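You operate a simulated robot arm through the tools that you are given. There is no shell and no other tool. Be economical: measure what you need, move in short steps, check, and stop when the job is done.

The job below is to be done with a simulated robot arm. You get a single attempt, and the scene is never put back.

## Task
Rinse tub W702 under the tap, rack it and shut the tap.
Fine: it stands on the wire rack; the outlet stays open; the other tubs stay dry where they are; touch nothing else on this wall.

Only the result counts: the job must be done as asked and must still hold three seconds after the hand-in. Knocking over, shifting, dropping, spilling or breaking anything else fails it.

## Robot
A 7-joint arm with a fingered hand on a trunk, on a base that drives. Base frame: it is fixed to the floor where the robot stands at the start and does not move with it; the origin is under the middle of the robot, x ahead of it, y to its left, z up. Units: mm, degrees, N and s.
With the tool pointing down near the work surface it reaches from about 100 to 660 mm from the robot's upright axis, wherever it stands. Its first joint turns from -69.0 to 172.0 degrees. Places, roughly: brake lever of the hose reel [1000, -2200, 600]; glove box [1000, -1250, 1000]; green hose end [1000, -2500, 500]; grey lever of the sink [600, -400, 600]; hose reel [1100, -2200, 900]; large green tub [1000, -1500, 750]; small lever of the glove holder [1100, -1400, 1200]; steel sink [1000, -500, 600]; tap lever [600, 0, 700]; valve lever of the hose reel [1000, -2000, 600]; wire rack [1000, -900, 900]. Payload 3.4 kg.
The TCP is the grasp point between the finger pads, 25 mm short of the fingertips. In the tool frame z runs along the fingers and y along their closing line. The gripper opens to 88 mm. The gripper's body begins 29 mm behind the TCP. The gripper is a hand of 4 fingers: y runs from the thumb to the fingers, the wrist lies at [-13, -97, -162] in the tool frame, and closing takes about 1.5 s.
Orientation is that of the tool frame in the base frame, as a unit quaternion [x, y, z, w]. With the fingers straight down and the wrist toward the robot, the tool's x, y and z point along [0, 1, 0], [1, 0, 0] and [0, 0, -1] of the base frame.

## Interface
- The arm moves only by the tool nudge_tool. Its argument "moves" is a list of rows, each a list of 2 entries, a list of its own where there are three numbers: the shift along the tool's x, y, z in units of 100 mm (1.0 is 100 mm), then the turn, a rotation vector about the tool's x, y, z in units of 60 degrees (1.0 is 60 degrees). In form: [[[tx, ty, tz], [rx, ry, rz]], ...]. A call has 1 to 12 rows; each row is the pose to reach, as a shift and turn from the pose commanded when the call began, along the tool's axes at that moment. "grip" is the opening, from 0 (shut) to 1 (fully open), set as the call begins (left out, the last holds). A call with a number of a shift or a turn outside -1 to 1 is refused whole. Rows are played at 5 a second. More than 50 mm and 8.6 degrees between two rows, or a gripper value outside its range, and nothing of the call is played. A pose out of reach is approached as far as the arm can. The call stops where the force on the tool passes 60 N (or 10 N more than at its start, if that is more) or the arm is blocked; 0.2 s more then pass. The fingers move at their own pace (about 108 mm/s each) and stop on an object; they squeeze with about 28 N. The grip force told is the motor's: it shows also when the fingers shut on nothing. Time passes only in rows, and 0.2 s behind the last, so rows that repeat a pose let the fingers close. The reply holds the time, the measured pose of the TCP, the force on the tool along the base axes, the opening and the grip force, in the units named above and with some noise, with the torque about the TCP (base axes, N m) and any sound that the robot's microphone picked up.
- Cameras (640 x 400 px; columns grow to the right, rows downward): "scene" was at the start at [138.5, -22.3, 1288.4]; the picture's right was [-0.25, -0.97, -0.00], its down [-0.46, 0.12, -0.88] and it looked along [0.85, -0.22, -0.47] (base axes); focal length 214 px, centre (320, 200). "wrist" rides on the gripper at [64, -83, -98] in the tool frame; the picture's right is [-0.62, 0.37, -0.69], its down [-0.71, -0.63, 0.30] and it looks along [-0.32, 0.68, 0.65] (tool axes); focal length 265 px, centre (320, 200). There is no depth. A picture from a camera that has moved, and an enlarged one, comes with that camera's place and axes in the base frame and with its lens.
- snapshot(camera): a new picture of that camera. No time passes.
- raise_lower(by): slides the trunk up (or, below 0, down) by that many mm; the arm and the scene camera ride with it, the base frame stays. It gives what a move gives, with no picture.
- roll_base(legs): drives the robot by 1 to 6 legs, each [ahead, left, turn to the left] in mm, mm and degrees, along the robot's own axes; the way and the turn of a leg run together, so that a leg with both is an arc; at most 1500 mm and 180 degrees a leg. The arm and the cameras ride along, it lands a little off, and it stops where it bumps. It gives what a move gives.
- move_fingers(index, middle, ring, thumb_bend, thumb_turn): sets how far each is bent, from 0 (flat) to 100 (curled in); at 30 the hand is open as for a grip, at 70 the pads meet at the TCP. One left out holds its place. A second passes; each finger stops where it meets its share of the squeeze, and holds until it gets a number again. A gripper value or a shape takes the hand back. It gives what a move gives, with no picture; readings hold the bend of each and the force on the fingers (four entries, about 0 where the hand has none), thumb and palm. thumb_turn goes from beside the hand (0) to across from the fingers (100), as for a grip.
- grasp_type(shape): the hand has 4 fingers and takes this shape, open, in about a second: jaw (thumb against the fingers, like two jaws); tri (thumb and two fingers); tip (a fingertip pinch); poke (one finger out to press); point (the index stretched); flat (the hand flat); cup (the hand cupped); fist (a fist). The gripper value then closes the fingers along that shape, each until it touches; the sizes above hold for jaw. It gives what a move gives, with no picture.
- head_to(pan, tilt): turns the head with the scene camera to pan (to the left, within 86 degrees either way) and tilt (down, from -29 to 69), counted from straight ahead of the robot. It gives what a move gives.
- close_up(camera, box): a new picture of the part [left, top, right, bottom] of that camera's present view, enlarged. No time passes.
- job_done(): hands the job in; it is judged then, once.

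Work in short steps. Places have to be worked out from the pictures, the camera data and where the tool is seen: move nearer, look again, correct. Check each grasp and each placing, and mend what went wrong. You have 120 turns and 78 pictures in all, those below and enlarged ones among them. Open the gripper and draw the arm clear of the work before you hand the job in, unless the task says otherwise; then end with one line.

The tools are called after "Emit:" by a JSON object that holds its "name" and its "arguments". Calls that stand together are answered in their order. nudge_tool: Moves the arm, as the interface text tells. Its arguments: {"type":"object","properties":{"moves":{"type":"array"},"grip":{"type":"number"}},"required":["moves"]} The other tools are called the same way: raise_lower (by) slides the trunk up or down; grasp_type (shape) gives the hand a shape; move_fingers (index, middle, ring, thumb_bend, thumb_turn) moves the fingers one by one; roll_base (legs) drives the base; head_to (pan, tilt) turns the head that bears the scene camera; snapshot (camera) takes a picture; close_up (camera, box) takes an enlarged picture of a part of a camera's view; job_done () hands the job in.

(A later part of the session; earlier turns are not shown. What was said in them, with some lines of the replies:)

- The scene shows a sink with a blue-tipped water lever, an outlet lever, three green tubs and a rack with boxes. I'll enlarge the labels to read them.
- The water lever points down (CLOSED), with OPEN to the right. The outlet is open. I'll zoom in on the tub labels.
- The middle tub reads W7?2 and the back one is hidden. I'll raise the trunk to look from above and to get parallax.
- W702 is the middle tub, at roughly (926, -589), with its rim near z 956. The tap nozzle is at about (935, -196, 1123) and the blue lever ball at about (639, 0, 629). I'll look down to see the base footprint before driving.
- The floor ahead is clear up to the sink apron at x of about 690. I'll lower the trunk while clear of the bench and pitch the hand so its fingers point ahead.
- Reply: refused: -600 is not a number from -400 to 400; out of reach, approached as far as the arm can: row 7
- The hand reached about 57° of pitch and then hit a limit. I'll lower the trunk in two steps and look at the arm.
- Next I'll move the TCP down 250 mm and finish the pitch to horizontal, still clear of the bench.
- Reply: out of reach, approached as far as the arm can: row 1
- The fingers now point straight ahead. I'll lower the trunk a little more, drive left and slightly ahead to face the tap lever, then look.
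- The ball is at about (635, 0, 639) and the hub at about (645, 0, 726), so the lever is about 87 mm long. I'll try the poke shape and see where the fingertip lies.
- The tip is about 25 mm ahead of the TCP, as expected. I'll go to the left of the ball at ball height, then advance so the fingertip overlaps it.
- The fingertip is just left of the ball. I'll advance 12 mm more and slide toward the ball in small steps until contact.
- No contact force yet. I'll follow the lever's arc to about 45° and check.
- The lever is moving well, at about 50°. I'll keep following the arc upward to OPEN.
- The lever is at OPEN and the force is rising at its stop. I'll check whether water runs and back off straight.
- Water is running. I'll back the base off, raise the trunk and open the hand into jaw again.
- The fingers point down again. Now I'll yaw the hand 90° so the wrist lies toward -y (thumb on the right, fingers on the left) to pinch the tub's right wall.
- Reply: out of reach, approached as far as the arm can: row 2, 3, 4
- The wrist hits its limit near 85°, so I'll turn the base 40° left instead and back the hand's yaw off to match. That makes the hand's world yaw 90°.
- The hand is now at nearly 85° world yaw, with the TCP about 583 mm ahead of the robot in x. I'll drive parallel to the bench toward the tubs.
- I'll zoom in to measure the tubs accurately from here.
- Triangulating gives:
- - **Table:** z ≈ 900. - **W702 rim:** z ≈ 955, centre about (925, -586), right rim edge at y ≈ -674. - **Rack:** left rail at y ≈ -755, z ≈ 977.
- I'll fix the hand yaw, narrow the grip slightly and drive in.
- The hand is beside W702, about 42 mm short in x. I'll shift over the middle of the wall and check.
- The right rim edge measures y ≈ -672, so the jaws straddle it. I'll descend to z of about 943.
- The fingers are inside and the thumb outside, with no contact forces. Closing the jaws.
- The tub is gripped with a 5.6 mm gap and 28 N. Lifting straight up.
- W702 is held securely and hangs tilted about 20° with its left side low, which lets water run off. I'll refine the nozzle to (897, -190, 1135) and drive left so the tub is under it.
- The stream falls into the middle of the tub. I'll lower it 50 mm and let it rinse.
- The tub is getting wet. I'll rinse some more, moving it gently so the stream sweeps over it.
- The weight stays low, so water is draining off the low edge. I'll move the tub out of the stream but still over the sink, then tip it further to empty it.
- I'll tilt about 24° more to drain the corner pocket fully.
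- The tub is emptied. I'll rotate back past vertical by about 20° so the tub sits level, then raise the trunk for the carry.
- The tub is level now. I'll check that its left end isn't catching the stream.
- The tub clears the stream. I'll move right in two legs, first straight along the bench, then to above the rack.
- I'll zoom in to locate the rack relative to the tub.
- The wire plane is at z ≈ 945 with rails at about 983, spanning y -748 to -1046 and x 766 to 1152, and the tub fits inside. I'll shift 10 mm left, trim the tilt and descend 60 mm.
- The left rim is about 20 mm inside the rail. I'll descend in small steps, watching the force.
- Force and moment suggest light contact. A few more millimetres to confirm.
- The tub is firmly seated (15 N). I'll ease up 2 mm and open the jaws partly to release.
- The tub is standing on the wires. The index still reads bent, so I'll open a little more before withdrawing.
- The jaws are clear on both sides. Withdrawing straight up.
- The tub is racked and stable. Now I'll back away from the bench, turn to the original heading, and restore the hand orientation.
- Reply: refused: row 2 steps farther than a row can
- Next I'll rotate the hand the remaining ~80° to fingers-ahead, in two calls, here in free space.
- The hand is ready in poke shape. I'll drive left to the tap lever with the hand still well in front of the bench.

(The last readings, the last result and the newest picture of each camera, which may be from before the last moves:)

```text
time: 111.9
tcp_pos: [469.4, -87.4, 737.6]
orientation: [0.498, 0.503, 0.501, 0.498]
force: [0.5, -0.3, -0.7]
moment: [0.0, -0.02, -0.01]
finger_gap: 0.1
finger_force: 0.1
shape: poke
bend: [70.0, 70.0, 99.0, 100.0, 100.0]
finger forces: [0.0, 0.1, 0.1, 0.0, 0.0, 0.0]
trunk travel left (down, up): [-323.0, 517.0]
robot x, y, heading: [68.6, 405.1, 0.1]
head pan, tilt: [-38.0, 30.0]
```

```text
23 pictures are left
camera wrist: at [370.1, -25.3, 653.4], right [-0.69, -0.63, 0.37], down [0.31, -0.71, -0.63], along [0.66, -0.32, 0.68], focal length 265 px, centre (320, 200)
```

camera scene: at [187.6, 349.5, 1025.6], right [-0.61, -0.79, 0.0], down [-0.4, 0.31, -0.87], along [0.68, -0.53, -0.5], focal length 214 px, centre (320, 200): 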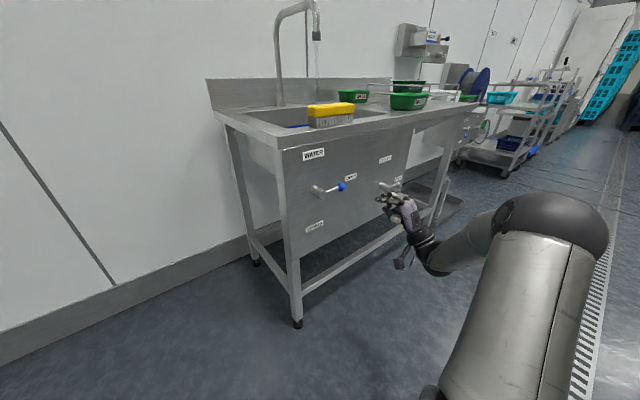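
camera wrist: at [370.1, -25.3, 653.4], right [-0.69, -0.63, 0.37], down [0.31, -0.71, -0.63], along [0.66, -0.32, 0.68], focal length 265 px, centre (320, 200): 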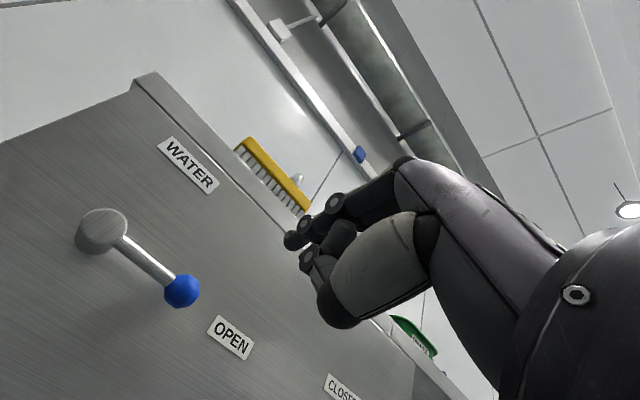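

The ball now sits at about (637, -86, 718). I'll rise above it, advance, then come down on its top.

Emit:
{"name": "nudge_tool", "arguments": {"moves": [[[0, 0.35, 0], [0, 0, 0]], [[0, 0.37, 0.4], [0, 0, 0]], [[0, 0.37, 0.8], [0, 0, 0]], [[0, 0.37, 1.0], [0, 0, 0]]]}}

Emit:
{"name": "nudge_tool", "arguments": {"moves": [[[0, 0, 0.3], [0, 0, 0]], [[0, 0, 0.5], [0, 0, 0]]]}}

Emit:
{"name": "close_up", "arguments": {"camera": "scene", "box": [270, 120, 430, 240]}}

Emit:
{"name": "snapshot", "arguments": {"camera": "wrist"}}

```text
time: 112.9
tcp_pos: [569.4, -85.9, 773.9]
orientation: [0.497, 0.503, 0.502, 0.497]
force: [-0.6, 0.4, -0.5]
moment: [0.02, 0.02, 0.0]
finger_gap: 0.2
finger_force: 0.0
shape: poke
bend: [70.0, 70.0, 99.0, 100.0, 100.0]
finger forces: [0.0, 0.1, 0.0, 0.0, 0.0, 0.0]
trunk travel left (down, up): [-323.0, 517.0]
robot x, y, heading: [68.1, 404.7, -0.1]
head pan, tilt: [-38.0, 30.0]
```

```text
time: 113.5
tcp_pos: [619.4, -86.4, 774.1]
orientation: [0.498, 0.502, 0.502, 0.498]
force: [-0.1, 0.9, 0.3]
moment: [0.01, -0.01, 0.01]
finger_gap: 0.0
finger_force: 0.0
shape: poke
bend: [70.0, 70.0, 99.0, 100.0, 100.0]
finger forces: [0.0, 0.0, 0.0, 0.1, 0.0, 0.0]
trunk travel left (down, up): [-323.0, 517.0]
robot x, y, heading: [65.5, 403.4, 0.2]
head pan, tilt: [-38.0, 30.0]
```

```text
3.33 times, centred on (350, 180) of scene
camera zoom: at [187.8, 349.5, 1025.7], right [-0.61, -0.79, 0.0], down [-0.4, 0.31, -0.87], along [0.68, -0.53, -0.5], focal length 715 px, centre (220, 267)
```

zoom: 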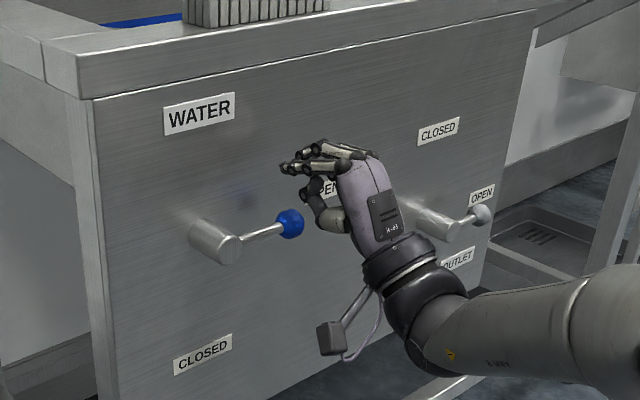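

```text
21 pictures are left
camera wrist: at [520.8, -23.2, 689.7], right [-0.69, -0.63, 0.37], down [0.31, -0.71, -0.63], along [0.66, -0.32, 0.68], focal length 265 px, centre (320, 200)
```

wrist: 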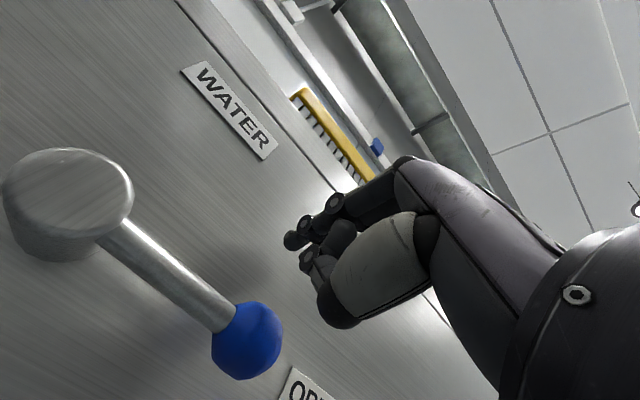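

The finger is directly above the ball. I'll press down along the closing arc to about 45° and check.

Emit:
{"name": "nudge_tool", "arguments": {"moves": [[[0, -0.15, 0], [0, 0, 0]], [[0, -0.28, 0], [0, 0, 0]], [[-0.03, -0.37, 0], [0, 0, 0]], [[-0.05, -0.46, 0], [0, 0, 0]], [[-0.05, -0.57, 0], [0, 0, 0]], [[-0.02, -0.69, 0], [0, 0, 0]], [[0.02, -0.8, 0], [0, 0, 0]], [[0.06, -0.91, 0], [0, 0, 0]]]}}

Emit:
{"name": "close_up", "arguments": {"camera": "scene", "box": [270, 120, 430, 240]}}

```text
time: 115.3
tcp_pos: [618.6, -82.2, 682.3]
orientation: [0.497, 0.503, 0.503, 0.497]
force: [0.1, -0.4, 0.4]
moment: [0.0, 0.02, -0.02]
finger_gap: 0.0
finger_force: 0.1
shape: poke
bend: [70.0, 70.0, 99.0, 100.0, 100.0]
finger forces: [0.5, 0.0, 0.0, 0.1, 0.0, 0.0]
trunk travel left (down, up): [-323.0, 517.0]
robot x, y, heading: [65.8, 407.5, 0.2]
head pan, tilt: [-38.0, 30.0]
```

```text
3.33 times, centred on (350, 180) of scene
camera zoom: at [187.7, 349.6, 1025.7], right [-0.61, -0.79, 0.0], down [-0.4, 0.31, -0.87], along [0.68, -0.53, -0.5], focal length 715 px, centre (220, 267)
```

zoom: 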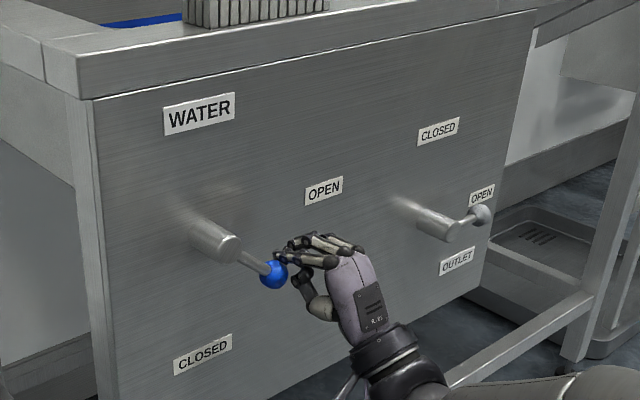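

It's following well. I'll continue the arc down and left to CLOSED.

Emit:
{"name": "nudge_tool", "arguments": {"moves": [[[0.08, -0.1, 0], [0, 0, 0]], [[0.16, -0.19, 0], [0, 0, 0]], [[0.25, -0.27, 0], [0, 0, 0]], [[0.34, -0.34, 0], [0, 0, 0]], [[0.45, -0.39, 0], [0, 0, 0]], [[0.55, -0.43, 0], [0, 0, 0]], [[0.62, -0.43, 0], [0, 0, 0]]]}}

Emit:
{"name": "close_up", "arguments": {"camera": "scene", "box": [270, 120, 430, 240]}}

```text
time: 116.9
tcp_pos: [617.0, -24.3, 638.7]
orientation: [0.5, 0.499, 0.5, 0.5]
force: [6.5, -23.1, 5.0]
moment: [0.12, -0.08, -0.43]
finger_gap: 0.3
finger_force: 0.0
shape: poke
bend: [70.0, 70.0, 99.0, 100.0, 100.0]
finger forces: [23.7, 0.0, 0.0, 0.0, 0.0, 0.0]
trunk travel left (down, up): [-323.0, 517.0]
robot x, y, heading: [64.8, 407.1, 0.2]
head pan, tilt: [-38.0, 30.0]
```

```text
3.33 times, centred on (350, 180) of scene
camera zoom: at [187.8, 346.6, 1025.6], right [-0.61, -0.79, 0.0], down [-0.39, 0.31, -0.87], along [0.68, -0.53, -0.5], focal length 715 px, centre (220, 267)
```

zoom: 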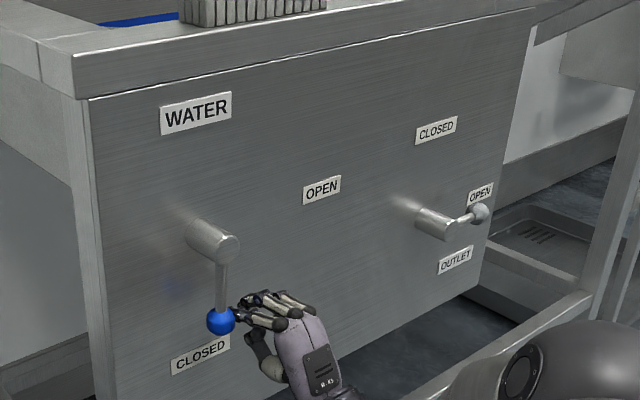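

The lever is at its CLOSED stop (23 N sideways). I'll ease off to the right, withdraw, and check the nozzle and rack.

Emit:
{"name": "nudge_tool", "arguments": {"moves": [[[-0.2, 0, 0], [0, 0, 0]], [[-0.35, 0, 0], [0, 0, 0]], [[-0.35, 0, -0.4], [0, 0, 0]], [[-0.35, 0, -0.8], [0, 0, 0]], [[-0.35, 0, -1.0], [0, 0, 0]]]}}

Emit:
{"name": "roll_base", "arguments": {"legs": [[-150, 0, 0]]}}

Emit:
{"name": "raise_lower", "arguments": {"by": 350}}

Emit:
{"name": "snapshot", "arguments": {"camera": "scene"}}

```text
time: 118.1
tcp_pos: [519.5, -54.5, 639.5]
orientation: [0.498, 0.503, 0.502, 0.497]
force: [0.9, -0.3, 0.6]
moment: [-0.02, 0.0, 0.03]
finger_gap: 0.0
finger_force: 0.0
shape: poke
bend: [70.0, 70.0, 99.0, 100.0, 100.0]
finger forces: [0.0, 0.0, 0.0, 0.0, 0.0, 0.0]
trunk travel left (down, up): [-323.0, 517.0]
robot x, y, heading: [62.5, 402.7, 0.8]
head pan, tilt: [-38.0, 30.0]
```

```text
time: 119.5
tcp_pos: [369.3, -54.7, 641.4]
orientation: [0.498, 0.503, 0.502, 0.498]
force: [-0.6, 0.1, -0.1]
moment: [0.0, 0.0, 0.0]
finger_gap: 0.0
finger_force: 0.1
shape: poke
bend: [70.0, 70.0, 99.0, 100.0, 100.0]
finger forces: [0.0, 0.0, 0.0, 0.0, 0.0, 0.0]
trunk travel left (down, up): [-323.0, 517.0]
robot x, y, heading: [-85.1, 405.1, 0.1]
head pan, tilt: [-38.0, 30.0]
```

```text
time: 122.9
tcp_pos: [369.1, -54.7, 989.0]
orientation: [0.498, 0.503, 0.501, 0.498]
force: [-0.6, 0.6, -0.6]
moment: [-0.02, 0.01, -0.02]
finger_gap: 0.0
finger_force: 0.1
shape: poke
bend: [70.0, 70.0, 99.0, 100.0, 100.0]
finger forces: [0.0, 0.1, 0.1, 0.1, 0.0, 0.0]
trunk travel left (down, up): [-673.0, 167.0]
robot x, y, heading: [-80.8, 406.0, 0.3]
head pan, tilt: [-38.0, 30.0]
```

```text
18 pictures are left
camera scene: at [38.1, 349.0, 1375.6], right [-0.61, -0.79, 0.0], down [-0.4, 0.31, -0.87], along [0.68, -0.53, -0.5], focal length 214 px, centre (320, 200)
```

scene: 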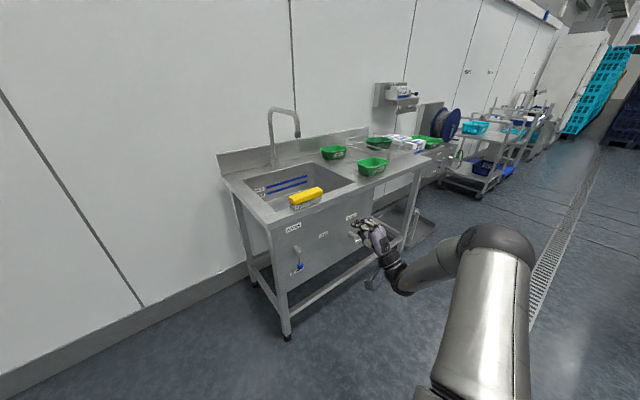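

Emit:
{"name": "close_up", "arguments": {"camera": "scene", "box": [220, 90, 340, 220]}}

Emit:
{"name": "close_up", "arguments": {"camera": "scene", "box": [310, 120, 440, 200]}}

Emit:
{"name": "close_up", "arguments": {"camera": "scene", "box": [260, 200, 400, 290]}}

```text
3.08 times, centred on (280, 155) of scene
camera zoom: at [38.1, 349.0, 1375.6], right [-0.61, -0.79, 0.0], down [-0.4, 0.31, -0.87], along [0.68, -0.53, -0.5], focal length 660 px, centre (443, 338)
```

zoom: 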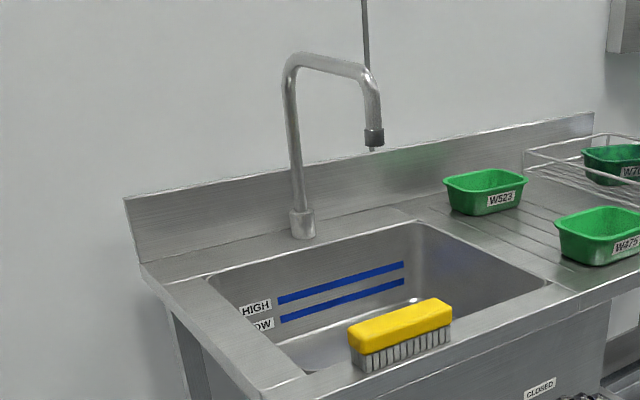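

```text
4.92 times, centred on (375, 160) of scene
camera zoom: at [38.1, 349.0, 1375.6], right [-0.61, -0.79, 0.0], down [-0.4, 0.31, -0.87], along [0.68, -0.53, -0.5], focal length 1056 px, centre (49, 397)
```

zoom: 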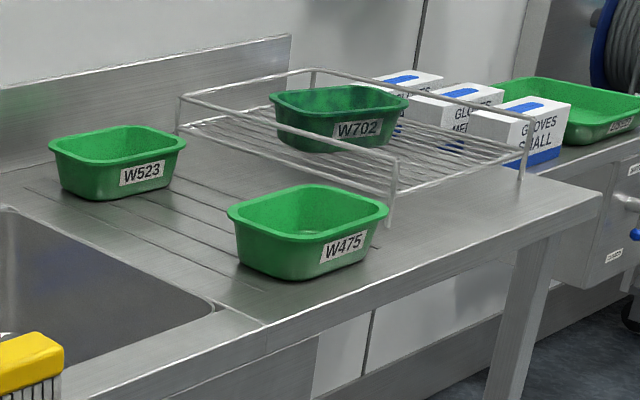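

```text
4.44 times, centred on (330, 245) of scene
camera zoom: at [38.1, 349.0, 1375.6], right [-0.61, -0.79, 0.0], down [-0.4, 0.31, -0.87], along [0.68, -0.53, -0.5], focal length 953 px, centre (276, 0)
```

zoom: 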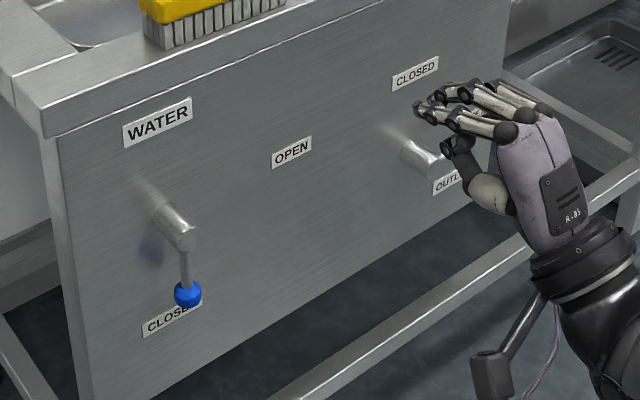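

A tiny stub hangs under the nozzle. I'll zoom in to see whether it is just a drip.

Emit:
{"name": "close_up", "arguments": {"camera": "scene", "box": [280, 95, 320, 125]}}

Emit:
{"name": "close_up", "arguments": {"camera": "scene", "box": [275, 235, 325, 280]}}

```text
13.33 times, centred on (300, 110) of scene
camera zoom: at [38.1, 349.0, 1375.6], right [-0.61, -0.79, 0.0], down [-0.4, 0.31, -0.87], along [0.68, -0.53, -0.5], focal length 2860 px, centre (587, 1400)
```

zoom: 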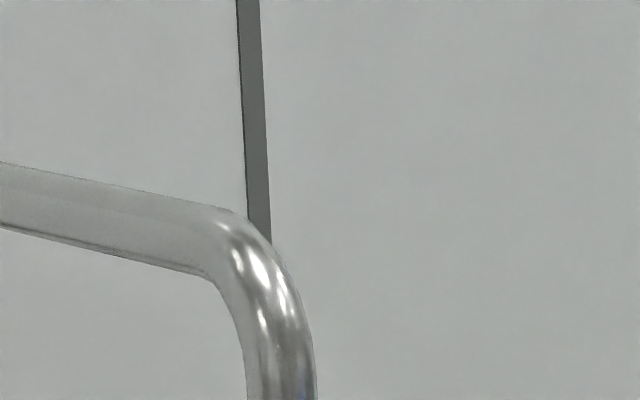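

```text
8.89 times, centred on (300, 258) of scene
camera zoom: at [38.1, 349.0, 1375.6], right [-0.61, -0.79, 0.0], down [-0.4, 0.31, -0.87], along [0.68, -0.53, -0.5], focal length 1906 px, centre (498, -311)
```

zoom: 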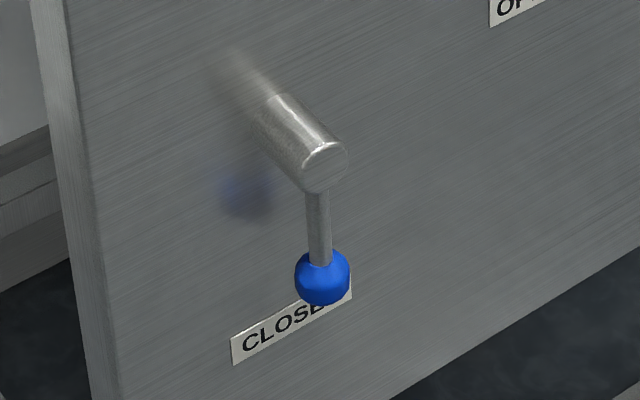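

Emit:
{"name": "close_up", "arguments": {"camera": "scene", "box": [272, 120, 312, 150]}}

Emit:
{"name": "nudge_tool", "arguments": {"moves": [[[0, 0, 0], [0, 0, 0]], [[0, 0, 0], [0, 0, 0]], [[0, 0, 0], [0, 0, 0]], [[0, 0, 0], [0, 0, 0]], [[0, 0, 0], [0, 0, 0]], [[0, 0, 0], [0, 0, 0]], [[0, 0, 0], [0, 0, 0]], [[0, 0, 0], [0, 0, 0]]]}}

Emit:
{"name": "close_up", "arguments": {"camera": "scene", "box": [272, 120, 312, 150]}}

```text
13.33 times, centred on (292, 135) of scene
camera zoom: at [38.1, 349.0, 1375.6], right [-0.61, -0.79, 0.0], down [-0.4, 0.31, -0.87], along [0.68, -0.53, -0.5], focal length 2860 px, centre (693, 1067)
```

zoom: 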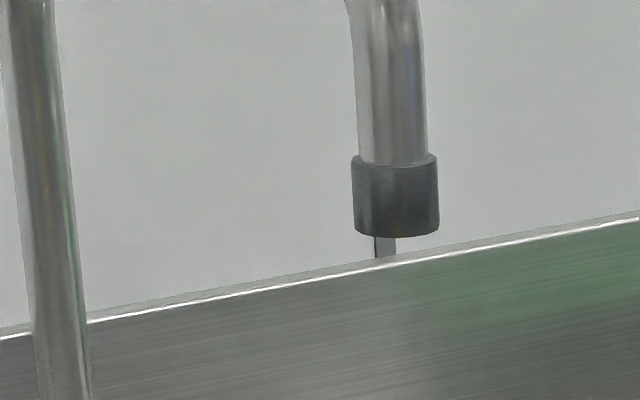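

```text
time: 124.7
tcp_pos: [369.9, -54.8, 989.4]
orientation: [0.497, 0.504, 0.502, 0.497]
force: [-0.4, -0.8, 0.3]
moment: [0.0, -0.02, 0.0]
finger_gap: 0.0
finger_force: 0.0
shape: poke
bend: [70.0, 70.0, 99.0, 100.0, 100.0]
finger forces: [0.0, 0.0, 0.0, 0.0, 0.1, 0.0]
trunk travel left (down, up): [-673.0, 167.0]
robot x, y, heading: [-80.1, 404.9, 0.2]
head pan, tilt: [-38.0, 30.0]
```

```text
13.33 times, centred on (292, 135) of scene
camera zoom: at [38.1, 349.0, 1375.7], right [-0.61, -0.79, 0.0], down [-0.4, 0.31, -0.87], along [0.68, -0.53, -0.5], focal length 2860 px, centre (693, 1067)
```

zoom: 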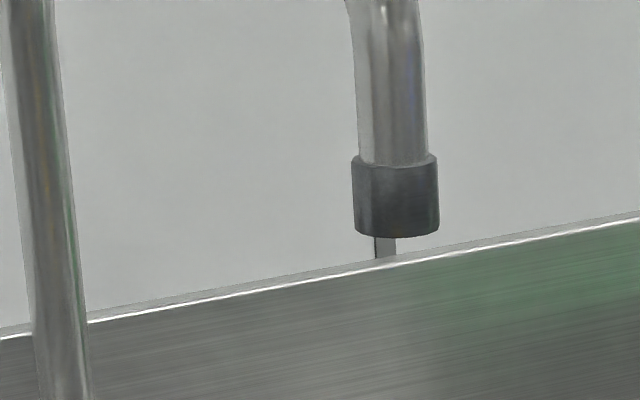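

The "stub" is only the wall seam behind the nozzle, so the water is off. The outlet lever hasn't moved, and W702 is on the rack. I'll open the hand and hand in.

Emit:
{"name": "grasp_type", "arguments": {"shape": "jaw"}}

Emit:
{"name": "head_to", "arguments": {"pan": -30, "tilt": 35}}

Emit:
{"name": "snapshot", "arguments": {"camera": "scene"}}

```text
time: 125.6
tcp_pos: [368.9, -54.4, 989.8]
orientation: [0.498, 0.503, 0.502, 0.498]
force: [-0.6, -0.3, -1.3]
moment: [0.0, 0.02, -0.02]
finger_gap: 88.0
finger_force: 0.0
shape: jaw
bend: [30.0, 30.0, 30.0, 30.0, 98.0]
finger forces: [0.0, 0.0, 0.0, 0.0, 0.0, 0.0]
trunk travel left (down, up): [-673.0, 167.0]
robot x, y, heading: [-82.6, 402.2, 0.0]
head pan, tilt: [-38.0, 30.0]
```

```text
time: 126.3
tcp_pos: [368.4, -54.7, 990.3]
orientation: [0.498, 0.503, 0.502, 0.498]
force: [0.4, 0.1, -0.9]
moment: [0.0, -0.01, 0.03]
finger_gap: 88.1
finger_force: 0.2
shape: jaw
bend: [30.0, 30.0, 30.0, 30.0, 98.0]
finger forces: [0.0, 0.0, 0.0, 0.0, 0.1, 0.0]
trunk travel left (down, up): [-673.0, 167.0]
robot x, y, heading: [-84.8, 404.8, 0.2]
head pan, tilt: [-30.0, 35.0]
```

```text
10 pictures are left
camera scene: at [43.0, 360.6, 1367.9], right [-0.5, -0.87, 0.0], down [-0.5, 0.29, -0.82], along [0.71, -0.41, -0.57], focal length 214 px, centre (320, 200)
```

scene: 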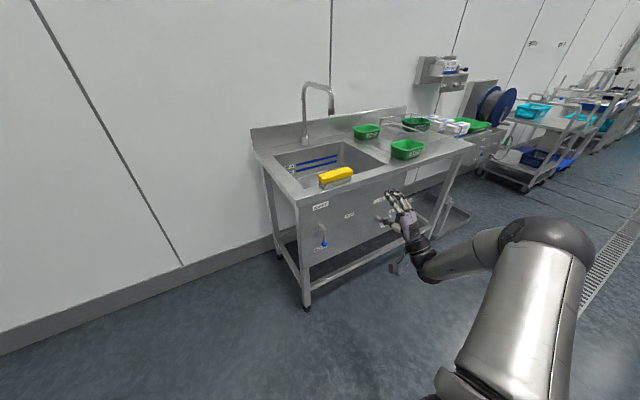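

The tap is shut, the tub is racked, the hand is open and the arm is clear. Handing in.

Emit:
{"name": "job_done", "arguments": {}}

```text
The job is handed in.
```

Tub W702 was rinsed under the tap, emptied into the sink and stood on the wire rack; the tap is shut, the outlet is still open, and the other two tubs are where they were.
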